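You operate a simulated robot arm through the tools that you are given. There is no shell and no other tool. Be economical: measure what you need, move in short steps, check, and stop when the job is done.

Carry out the task below with a simulated robot arm. There is one attempt and no reset: what you move stays moved.

JOB
Fetch the felt pad from the top of the fitting bench and set it on top of the paper roll.

Only the result counts: the job must be done as asked and must still hold three seconds after the hand-in. Knocking over, shifting, dropping, spilling or breaking anything else fails it.

ROBOT AND FRAMES
A 6-joint arm with a two-finger parallel gripper, fixed in place. Base frame: the origin is at the foot of the arm, x ahead of it, y to its left, z up; the work surface is at about z = 74. Units: cm, degrees, N and s.
With the tool pointing down near the work surface it reaches from about 20 to 64 cm from the base axis. Its first joint turns from -66.0 to 66.0 degrees. Payload 2.7 kg.
The TCP is the grasp point between the finger pads, 2.3 cm short of the fingertips. In the tool frame z runs along the fingers and y along their closing line. The gripper opens to 9.4 cm. The fingers are 3.8 cm wide and 1 cm thick; the gripper's body (5.4 by 9.6 cm) begins 3.9 cm behind the TCP.
Orientation is told as [roll, pitch, yaw] about the base's x, y, z axes, in that order, counted from this pose: with the fingers straight down and closing along the base's y, the tool's x points along the base's -x, its y along +y and its z along -z.

CONTROLS
- The arm moves only by the tool nudge_tool. Its argument "moves" is a list of rows, each an object of numbers (a shift or turn left out is 0, a gripper value left out holds the last): "tx", "ty", "tz": the shift along the tool's x, y, z in cm; "wx", "wy", "wz": the turn, a rotation vector about the tool's x, y, z in rad; "fingers": the finger opening in cm, from 0 to 9.4. In form: [{"tx": .., "ty": .., "tz": .., "wx": .., "wy": .., "wz": .., "fingers": ..}, ...]. A call has 1 to 20 rows; each row shifts and turns the commanded pose from where the row before left it, along the tool's axes as they then stand. Each row takes 0.2 s and may step no farther than 5 cm and 8.6 degrees from the row before; otherwise, or with a gripper value out of range, the whole call is refused. A pose out of reach is approached as far as the arm can. The call stops where the force on the tool passes 40 N (or 10 N more than at its start, if that is more) or the arm is blocked; 0.2 s more then pass. Each finger travels about 4.5 cm/s and halts on what it meets, pressing with about 21 N; the grip force reading is that of the motor and also rises with nothing between the fingers. The clock runs only during rows and for 0.2 s after the last one: add rows that do not move to give the fingers time. The reply holds the time, the measured pose of the TCP, the force on the tool along the base axes, the opening and the grip force, in the units named above and with some noise.
- Cameras (640 x 400 px; columns grow to the right, rows downward): "scene" is fixed at [7.49, -42.58, 141.24]; the picture's right is [0.79, -0.61, 0.00], its down [-0.30, -0.39, -0.87] and it looks along [0.53, 0.69, -0.50] (base axes); focal length 330 px, centre (320, 200). "wrist" rides on the gripper at [-3.9, 0, -4.4] in the tool frame; the picture's right is [0.00, -1.00, 0.00], its down [0.97, 0.00, -0.24] and it looks along [0.24, 0.00, 0.97] (tool axes); focal length 218 px, centre (320, 200). There is no depth. A picture from a camera that has moved, and an enlarged one, comes with that camera's place and axes in the base frame and with its lens.
- camera(camera): a new picture of that camera. The clock stands still meanwhile.
- close_up(camera, box): a new picture of the part [left, top, right, bottom] of that camera's present view, enlarged. The clock stands still meanwhile.
- hand_in(): hands the job in; it is judged then, once.

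Go step by step. Nothing tells you positions but the pictures and the camera data: compare them with the known pose of the tool, close in by small moves and look again before you grip or let go. The budget is 90 turns and 38 pictures, counting those below and the enlarged ones. Unless the task says otherwise, let go and move clear before handing in, and close with one line.

The tools are called after "Call:" as name(argument=value, ...) on one line, values as JSON. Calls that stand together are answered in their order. nudge_tool: Moves the arm, as the interface text tells. Its arguments: {"type":"object","properties":{"moves":{"type":"array","items":{"type":"object","properties":{"tx":{"type":"number"},"ty":{"type":"number"},"tz":{"type":"number"},"wx":{"type":"number"},"wy":{"type":"number"},"wz":{"type":"number"},"fingers":{"type":"number"}}}}},"required":["moves"]} The other tools are called the same way: camera (camera) takes a picture; close_up (camera, box) takes an enlarged picture of a part of a camera's view; hand_in () hands the job in.

At the start:

```text
time: 0.0
position: [33.97, 14.69, 109.39]
ee_rot: [0.0, 0.0, 0.0]
contact_force: [0.5, -0.4, 0.2]
width: 9.4
grip_force: 0.0
```

scene: 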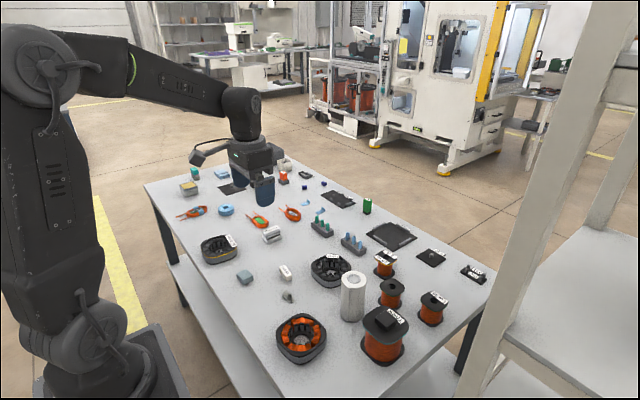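
wrist: 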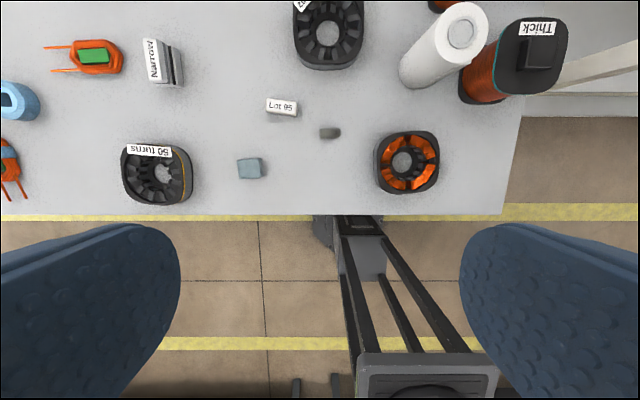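

I see a white upright roll near scene (352,297), and several small pieces that could be the felt pad. I'll enlarge the views to identify them.

Call:
close_up(camera="scene", box=[190, 220, 410, 360])

Call:
close_up(camera="scene", box=[160, 145, 380, 265])

Call:
close_up(camera="wrist", box=[220, 80, 360, 200])

```text
2.86 times, centred on (300, 290) of scene
camera zoom: at [7.49, -42.58, 141.24], right [0.79, -0.61, 0.0], down [-0.3, -0.39, -0.87], along [0.53, 0.69, -0.5], focal length 942 px, centre (377, -57)
```

zoom: 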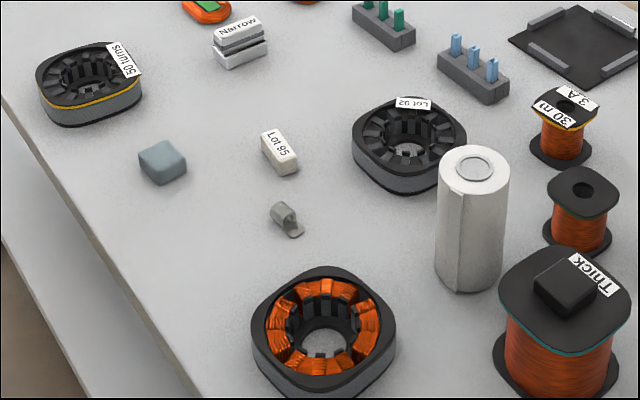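

```text
2.91 times, centred on (270, 205) of scene
camera zoom: at [7.49, -42.58, 141.24], right [0.79, -0.61, 0.0], down [-0.3, -0.39, -0.87], along [0.53, 0.69, -0.5], focal length 959 px, centre (466, 186)
```

zoom: 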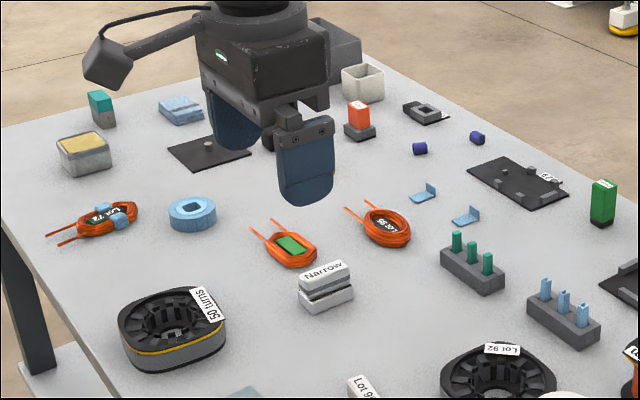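

```text
3.33 times, centred on (290, 140) of wrist
camera zoom: at [37.89, 14.78, 113.79], right [0.0, -1.0, 0.0], down [-0.97, 0.0, 0.24], along [-0.24, 0.0, -0.97], focal length 728 px, centre (420, 400)
```

zoom: 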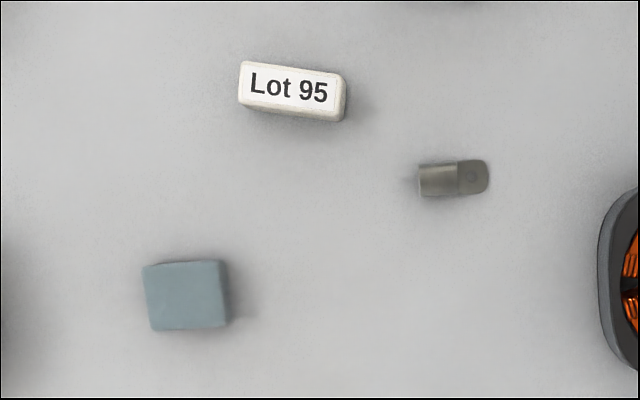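

The grey-blue block looks most like a felt pad. I want to rule out the light-blue item at the far left first.

Call:
close_up(camera="scene", box=[175, 155, 255, 205])

Call:
close_up(camera="scene", box=[225, 260, 305, 310])

```text
8.00 times, centred on (215, 180) of scene
camera zoom: at [7.49, -42.58, 141.24], right [0.79, -0.61, 0.0], down [-0.3, -0.39, -0.87], along [0.53, 0.69, -0.5], focal length 2636 px, centre (1160, 360)
```

zoom: 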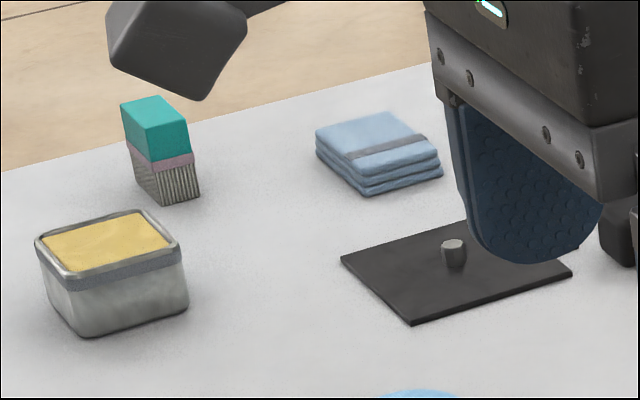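

```text
8.00 times, centred on (265, 285) of scene
camera zoom: at [7.49, -42.58, 141.24], right [0.79, -0.61, 0.0], down [-0.3, -0.39, -0.87], along [0.53, 0.69, -0.5], focal length 2636 px, centre (760, -480)
```

zoom: 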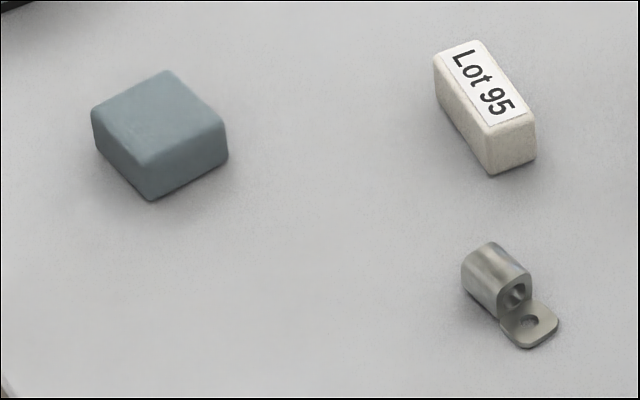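

Light-blue is folded cloths, so I take the grey-blue block near (34, 26.5) as the felt pad. The paper roll is near (50, -1), about 11 cm tall. I'll move over the pad and look.

Call:
nudge_tool(moves=[{"ty": 4}, {"ty": 4}, {"ty": 3.7}, {"tz": 4.5}, {"tz": 4.5}, {"tz": 4.5, "wz": -0.06}, {}, {}])

Call:
camera(camera="wrist")

```text
time: 1.8
position: [34.04, 26.38, 95.98]
ee_rot: [0.0, 0.0, 3.5]
contact_force: [-0.3, -0.1, 0.1]
width: 9.39
grip_force: 0.1
```

```text
30 pictures are left
camera wrist: at [37.89, 26.62, 100.4], right [0.06, -1.0, 0.0], down [-0.97, -0.06, 0.24], along [-0.24, -0.01, -0.97], focal length 218 px, centre (320, 200)
```

wrist: 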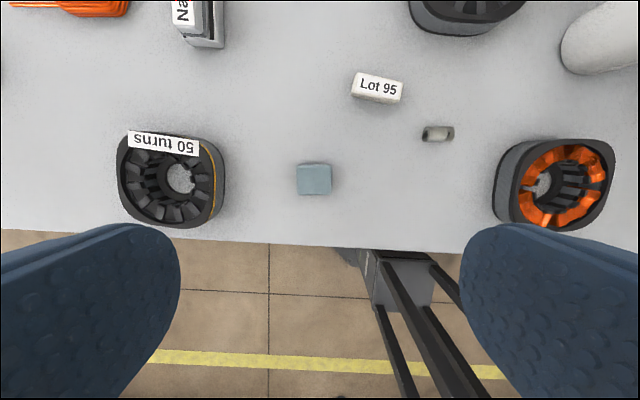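

The pad is at about (34.3, 27.1), roughly 3.7 cm wide and aligned with the gripper. I'll shift and descend, then look again.

Call:
nudge_tool(moves=[{"ty": 0.75, "tx": -0.2}, {"tz": 4}, {"tz": 4}, {"tz": 4}, {}, {}])

Call:
camera(camera="wrist")

Call:
close_up(camera="scene", box=[190, 220, 320, 310])

```text
time: 3.2
position: [34.2, 27.31, 83.68]
ee_rot: [0.0, 0.0, 3.4]
contact_force: [-0.5, 0.0, 0.4]
width: 9.39
grip_force: 0.1
```

```text
29 pictures are left
camera wrist: at [38.11, 27.52, 88.25], right [0.06, -1.0, 0.0], down [-0.97, -0.06, 0.24], along [-0.24, -0.01, -0.97], focal length 218 px, centre (320, 200)
```

wrist: 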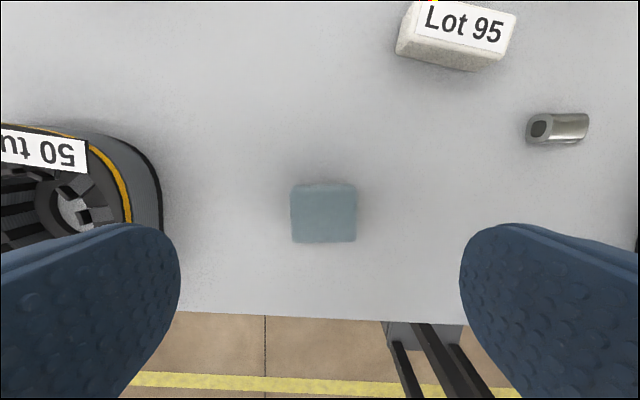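

```text
4.44 times, centred on (255, 265) of scene
camera zoom: at [7.49, -42.58, 141.24], right [0.79, -0.61, 0.0], down [-0.3, -0.39, -0.87], along [0.53, 0.69, -0.5], focal length 1464 px, centre (609, -89)
```

zoom: 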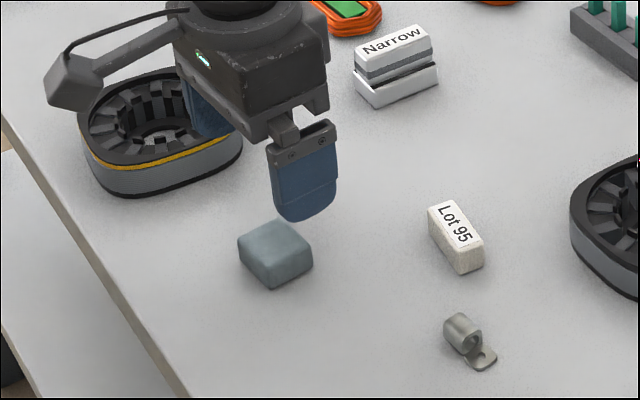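

The pad is centred under the TCP, about 3.7 cm wide and 2 cm tall, and the fingers have room beside the core. I'll descend until the tips are just above the bench, then close.

Call:
nudge_tool(moves=[{"tz": 3, "fingers": 8}, {"tz": 2.5, "fingers": 7}, {"tz": 1.2, "fingers": 7}, {}, {}])

Call:
camera(camera="wrist")

Call:
close_up(camera="scene", box=[190, 220, 320, 310])

```text
time: 4.4
position: [34.16, 27.11, 77.01]
ee_rot: [0.0, 0.0, 3.5]
contact_force: [-0.4, 0.5, 0.7]
width: 6.97
grip_force: 0.1
```

```text
27 pictures are left
camera wrist: at [38.07, 27.49, 81.56], right [0.06, -1.0, 0.0], down [-0.97, -0.06, 0.24], along [-0.24, -0.01, -0.97], focal length 218 px, centre (320, 200)
```

wrist: 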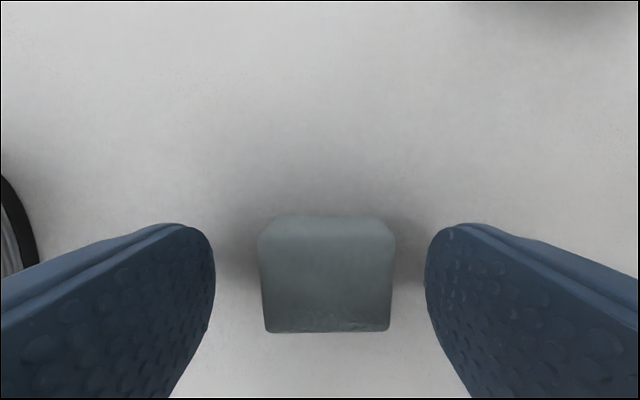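

```text
4.44 times, centred on (255, 265) of scene
camera zoom: at [7.49, -42.58, 141.24], right [0.79, -0.61, 0.0], down [-0.3, -0.39, -0.87], along [0.53, 0.69, -0.5], focal length 1464 px, centre (609, -89)
```

zoom: 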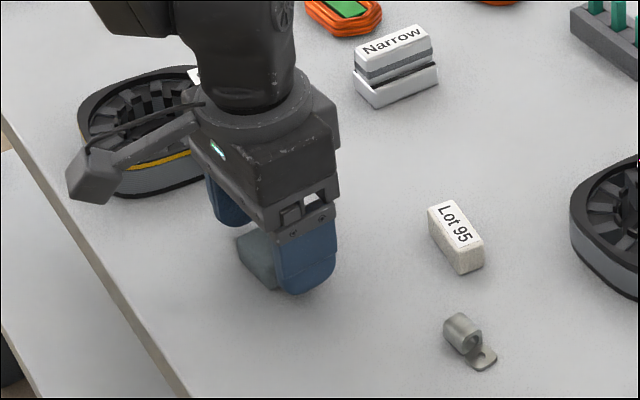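

The pad sits centrally between the fingers. Closing now.

Call:
nudge_tool(moves=[{"ty": -0.1, "fingers": 5}, {"fingers": 3.2}, {"fingers": 2.8}, {"fingers": 2.8}, {"fingers": 2.8}, {}, {}])

```text
time: 6.0
position: [34.13, 27.04, 77.07]
ee_rot: [0.0, 0.0, 3.4]
contact_force: [0.0, -0.2, 0.6]
width: 3.86
grip_force: 20.9
```

It's gripped at 3.86 cm wide. I'll lift it well clear and check.

Call:
nudge_tool(moves=[{"tz": -1}, {"tz": -2}, {"tz": -4}, {"tz": -4}, {"tz": -4}, {"tz": -4}, {"tz": -4}, {}, {}])

Call:
camera(camera="wrist")

```text
time: 8.0
position: [34.08, 27.17, 100.27]
ee_rot: [0.0, 0.2, 3.4]
contact_force: [-0.4, 0.0, 0.5]
width: 3.85
grip_force: 21.2
```

```text
25 pictures are left
camera wrist: at [38.02, 27.43, 104.66], right [0.06, -1.0, 0.0], down [-0.97, -0.06, 0.24], along [-0.24, -0.01, -0.97], focal length 218 px, centre (320, 200)
```

wrist: 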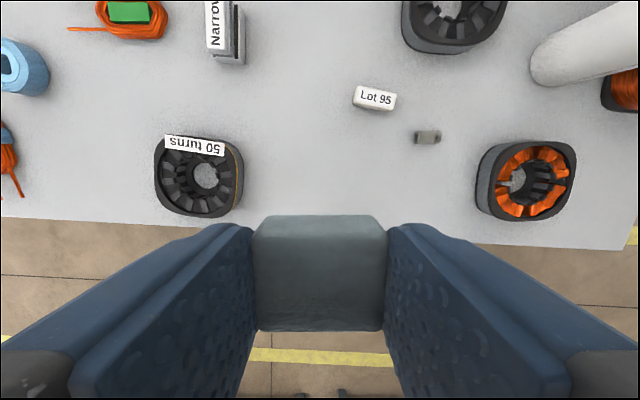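

The pad is held squarely. I'll carry it high toward the roll, stopping a bit short so I can measure the roll's top.

Call:
nudge_tool(moves=[{"tx": -1.29, "ty": -3.6}, {"tx": -1.29, "ty": -3.6}, {"tx": -1.29, "ty": -3.6}, {"tx": -1.29, "ty": -3.6}, {"tx": -1.29, "ty": -3.6}, {"tx": -1.29, "ty": -3.6}, {"tx": -1.29, "ty": -3.6}, {"tx": -1.29, "ty": -3.6}, {}, {}, {}])

Call:
camera(camera="wrist")

Call:
camera(camera="scene")

```text
time: 10.4
position: [46.17, -1.01, 100.09]
ee_rot: [0.0, 0.0, 3.4]
contact_force: [-0.2, 0.8, -0.7]
width: 3.86
grip_force: 21.2
```

```text
24 pictures are left
camera wrist: at [50.08, -0.74, 104.56], right [0.06, -1.0, 0.0], down [-0.97, -0.06, 0.24], along [-0.24, -0.01, -0.97], focal length 218 px, centre (320, 200)
```

wrist: 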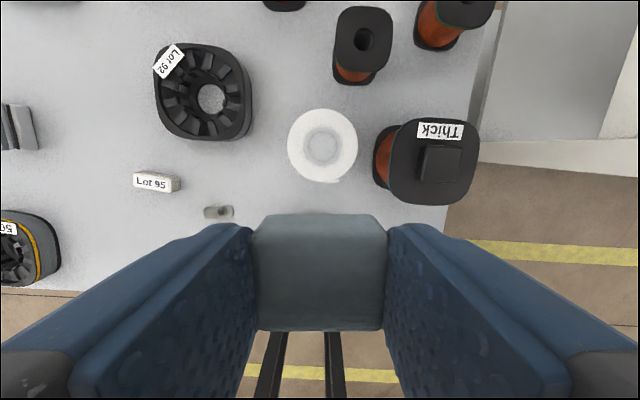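

```text
23 pictures are left
```

scene: 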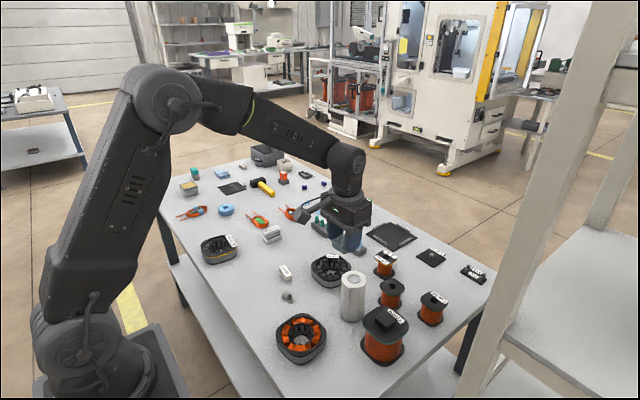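

The roll top is almost directly below the wrist camera, so its axis is at about (50.15, -0.8), with the top near z = 85–86.5. I'll move above it, descend part way and look from the side.

Call:
nudge_tool(moves=[{"tx": -2}, {"tx": -2, "ty": -0.02}, {}, {"tz": 3}, {"tz": 3}, {"tz": 1.5}, {}, {}])

Call:
close_up(camera="scene", box=[290, 210, 420, 330])

Call:
camera(camera="wrist")

```text
time: 12.2
position: [50.15, -0.87, 92.59]
ee_rot: [0.0, 0.0, 3.3]
contact_force: [-0.1, 0.6, 0.9]
width: 3.86
grip_force: 21.1
```

```text
3.33 times, centred on (355, 270) of scene
camera zoom: at [7.49, -42.58, 141.24], right [0.79, -0.61, 0.0], down [-0.3, -0.39, -0.87], along [0.53, 0.69, -0.5], focal length 1098 px, centre (203, -33)
```

zoom: 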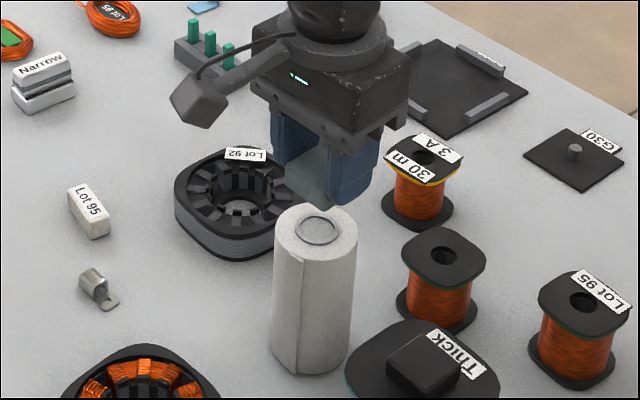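

```text
21 pictures are left
camera wrist: at [54.09, -0.63, 97.08], right [0.06, -1.0, 0.0], down [-0.97, -0.06, 0.24], along [-0.24, -0.01, -0.97], focal length 218 px, centre (320, 200)
```

wrist: 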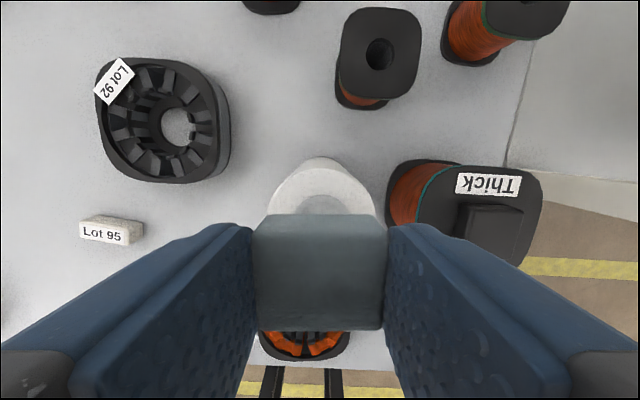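

Laterally it's aligned. I'll enlarge the wrist view to check the roll's position along x.

Call:
close_up(camera="wrist", box=[240, 140, 400, 240])

```text
4.00 times, centred on (320, 190) of wrist
camera zoom: at [54.09, -0.63, 97.08], right [0.06, -1.0, 0.0], down [-0.97, -0.06, 0.24], along [-0.24, -0.01, -0.97], focal length 873 px, centre (320, 240)
```

zoom: 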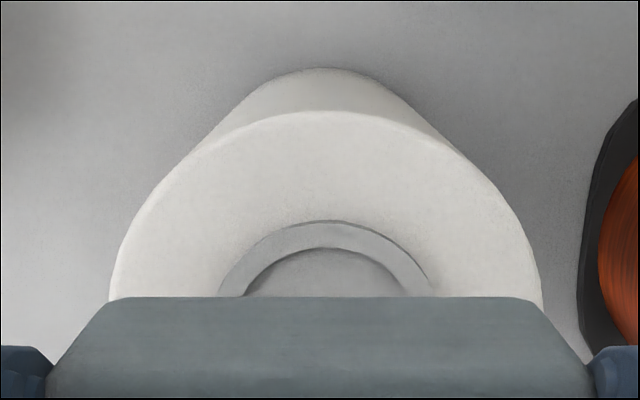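

The far edge matches a roll centred at x ≈ 50.1. I'll descend slowly, watching the force.

Call:
nudge_tool(moves=[{"tz": 1}, {"tz": 1}, {"tz": 0.4}, {}, {}])

Call:
close_up(camera="scene", box=[310, 230, 400, 300])

```text
time: 13.4
position: [50.2, -0.86, 90.21]
ee_rot: [0.0, -0.1, 3.4]
contact_force: [-1.1, -0.4, -0.3]
width: 3.83
grip_force: 20.9
```

```text
5.71 times, centred on (355, 265) of scene
camera zoom: at [7.49, -42.58, 141.24], right [0.79, -0.61, 0.0], down [-0.3, -0.39, -0.87], along [0.53, 0.69, -0.5], focal length 1883 px, centre (120, -171)
```

zoom: 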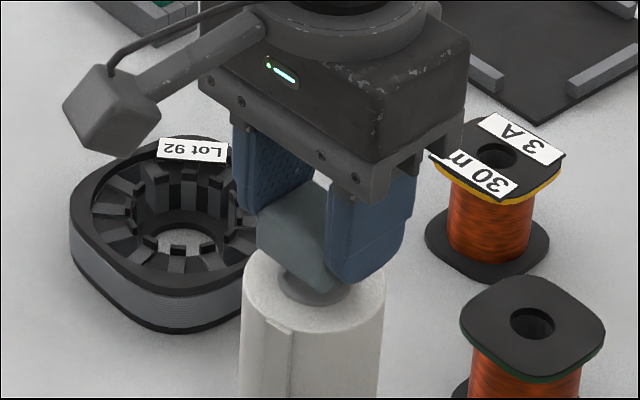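

About 1.9 cm remain. I'll continue down in small steps.

Call:
nudge_tool(moves=[{"tz": 0.5}, {"tz": 0.4}, {"tz": 0.3}, {}, {}])

Call:
nudge_tool(moves=[{"tz": 0.2}, {}, {"tz": 0.15}, {}])

Call:
close_up(camera="scene", box=[310, 230, 400, 300])

```text
time: 14.6
position: [50.26, -0.88, 89.03]
ee_rot: [0.0, 0.0, 3.5]
contact_force: [-1.7, 0.7, 5.7]
width: 3.87
grip_force: 21.2
```

```text
time: 15.6
position: [50.37, -0.77, 88.93]
ee_rot: [0.0, -0.4, 3.6]
contact_force: [-2.0, 0.1, 29.4]
width: 3.89
grip_force: 21.0
```

```text
5.71 times, centred on (355, 265) of scene
camera zoom: at [7.44, -42.58, 141.25], right [0.79, -0.61, 0.0], down [-0.3, -0.39, -0.87], along [0.53, 0.69, -0.5], focal length 1883 px, centre (120, -171)
```

zoom: 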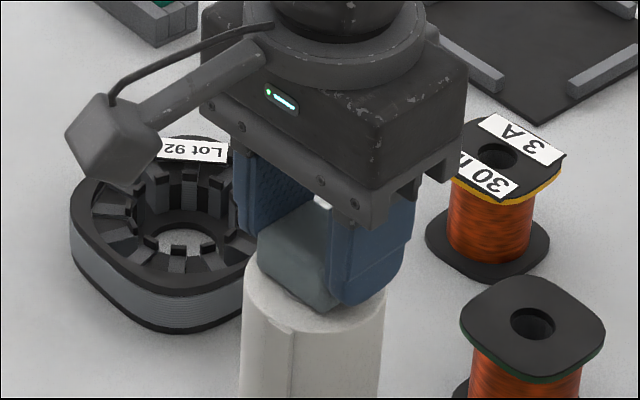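

Contact came at z ≈ 89.0 and the force is now 29 N. I'll relieve the pressure before releasing.

Call:
nudge_tool(moves=[{"tz": -0.15}, {"tz": -0.13}, {}, {}])

Call:
camera(camera="wrist")

Call:
close_up(camera="scene", box=[310, 230, 420, 330])

```text
time: 16.6
position: [50.06, -0.86, 88.96]
ee_rot: [0.0, 0.1, 3.4]
contact_force: [4.5, -1.0, 9.4]
width: 3.84
grip_force: 21.5
```

```text
17 pictures are left
camera wrist: at [54.05, -0.55, 93.38], right [0.06, -1.0, 0.0], down [-0.97, -0.06, 0.24], along [-0.24, -0.01, -0.97], focal length 218 px, centre (320, 200)
```

wrist: 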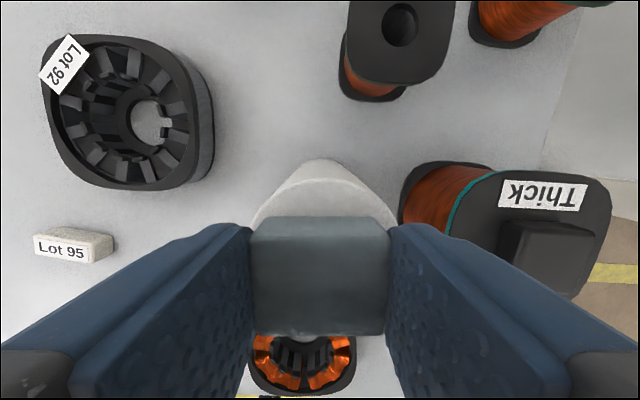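

```text
4.00 times, centred on (365, 280) of scene
camera zoom: at [7.48, -42.58, 141.24], right [0.79, -0.61, 0.0], down [-0.3, -0.39, -0.87], along [0.53, 0.69, -0.5], focal length 1318 px, centre (140, -120)
```

zoom: 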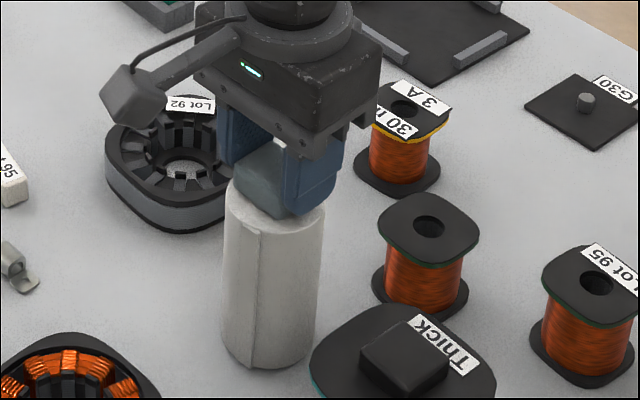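

The pad is seated on the roll with light pressure. I'll ease up slightly and open a little, then look.

Call:
nudge_tool(moves=[{"tz": -0.06}, {}, {}, {"fingers": 4.2}, {"fingers": 4.8}, {"fingers": 5.6}, {}, {}])

Call:
camera(camera="wrist")

```text
time: 18.4
position: [50.15, -0.78, 89.17]
ee_rot: [-0.1, 0.0, 3.4]
contact_force: [-0.3, 0.1, -0.5]
width: 5.57
grip_force: 0.1
```

```text
15 pictures are left
camera wrist: at [54.08, -0.55, 93.5], right [0.06, -1.0, 0.0], down [-0.97, -0.06, 0.24], along [-0.24, -0.01, -0.97], focal length 218 px, centre (320, 200)
```

wrist: 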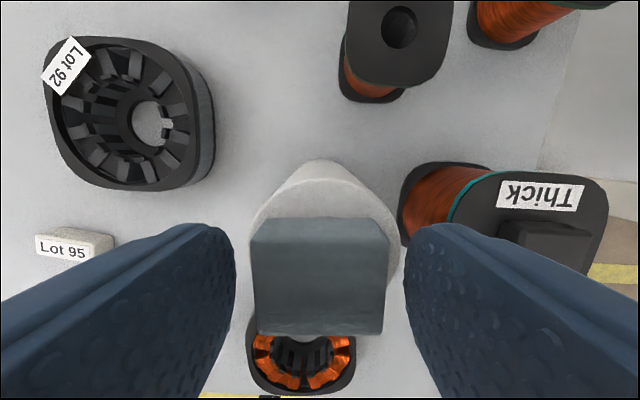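

The pad is resting on the roll and the fingers are clear of it. I'll rise straight up and verify.

Call:
nudge_tool(moves=[{"tz": -1}, {"tz": -2}, {"tz": -3}, {"tz": -4}, {"tz": -4}, {"tx": 4}, {"tx": 4}, {}, {}, {}])

Call:
camera(camera="scene")

Call:
close_up(camera="scene", box=[290, 230, 420, 330])

Call:
camera(camera="wrist")

```text
time: 20.6
position: [42.11, -1.29, 103.15]
ee_rot: [0.0, 0.0, 3.4]
contact_force: [0.1, 0.2, -0.4]
width: 5.62
grip_force: 0.0
```

```text
14 pictures are left
```

scene: 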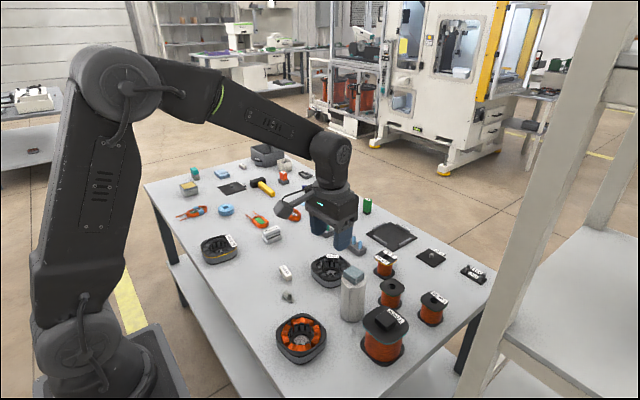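

```text
4.00 times, centred on (355, 280) of scene
camera zoom: at [7.48, -42.58, 141.24], right [0.79, -0.61, 0.0], down [-0.3, -0.39, -0.87], along [0.53, 0.69, -0.5], focal length 1318 px, centre (180, -120)
```

zoom: 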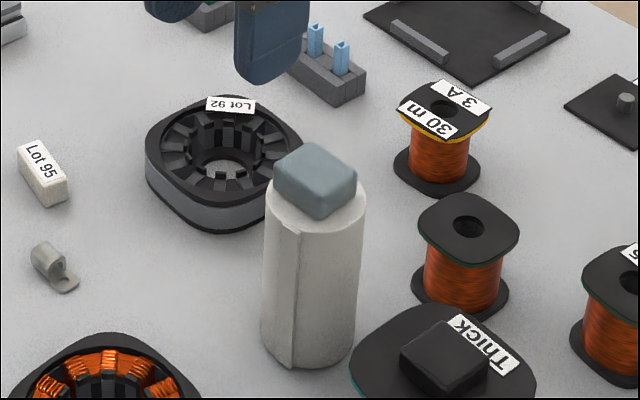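

```text
12 pictures are left
camera wrist: at [46.02, -1.05, 107.56], right [0.06, -1.0, 0.0], down [-0.97, -0.06, 0.24], along [-0.24, -0.01, -0.97], focal length 218 px, centre (320, 200)
```

wrist: 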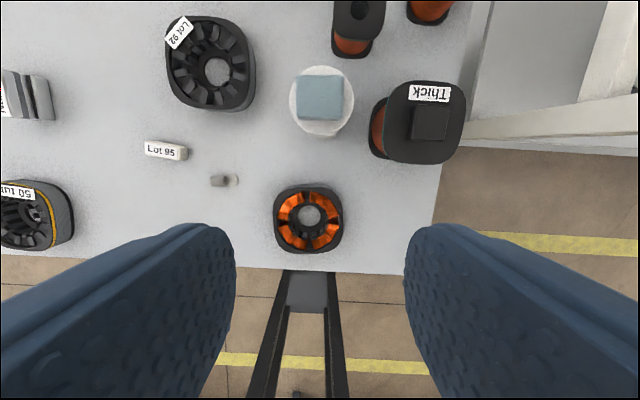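

The pad sits flat on top of the roll, the roll is upright, nothing else looks disturbed, and the gripper is clear. Handing in.

Call:
hand_in()

```text
The job is handed in.
```

I set the felt pad on top of the paper roll, let go and moved clear; in the last pictures it sat flat there and nothing else looked moved. I took the unlabelled grey-blue block to be the felt pad, going by its look.
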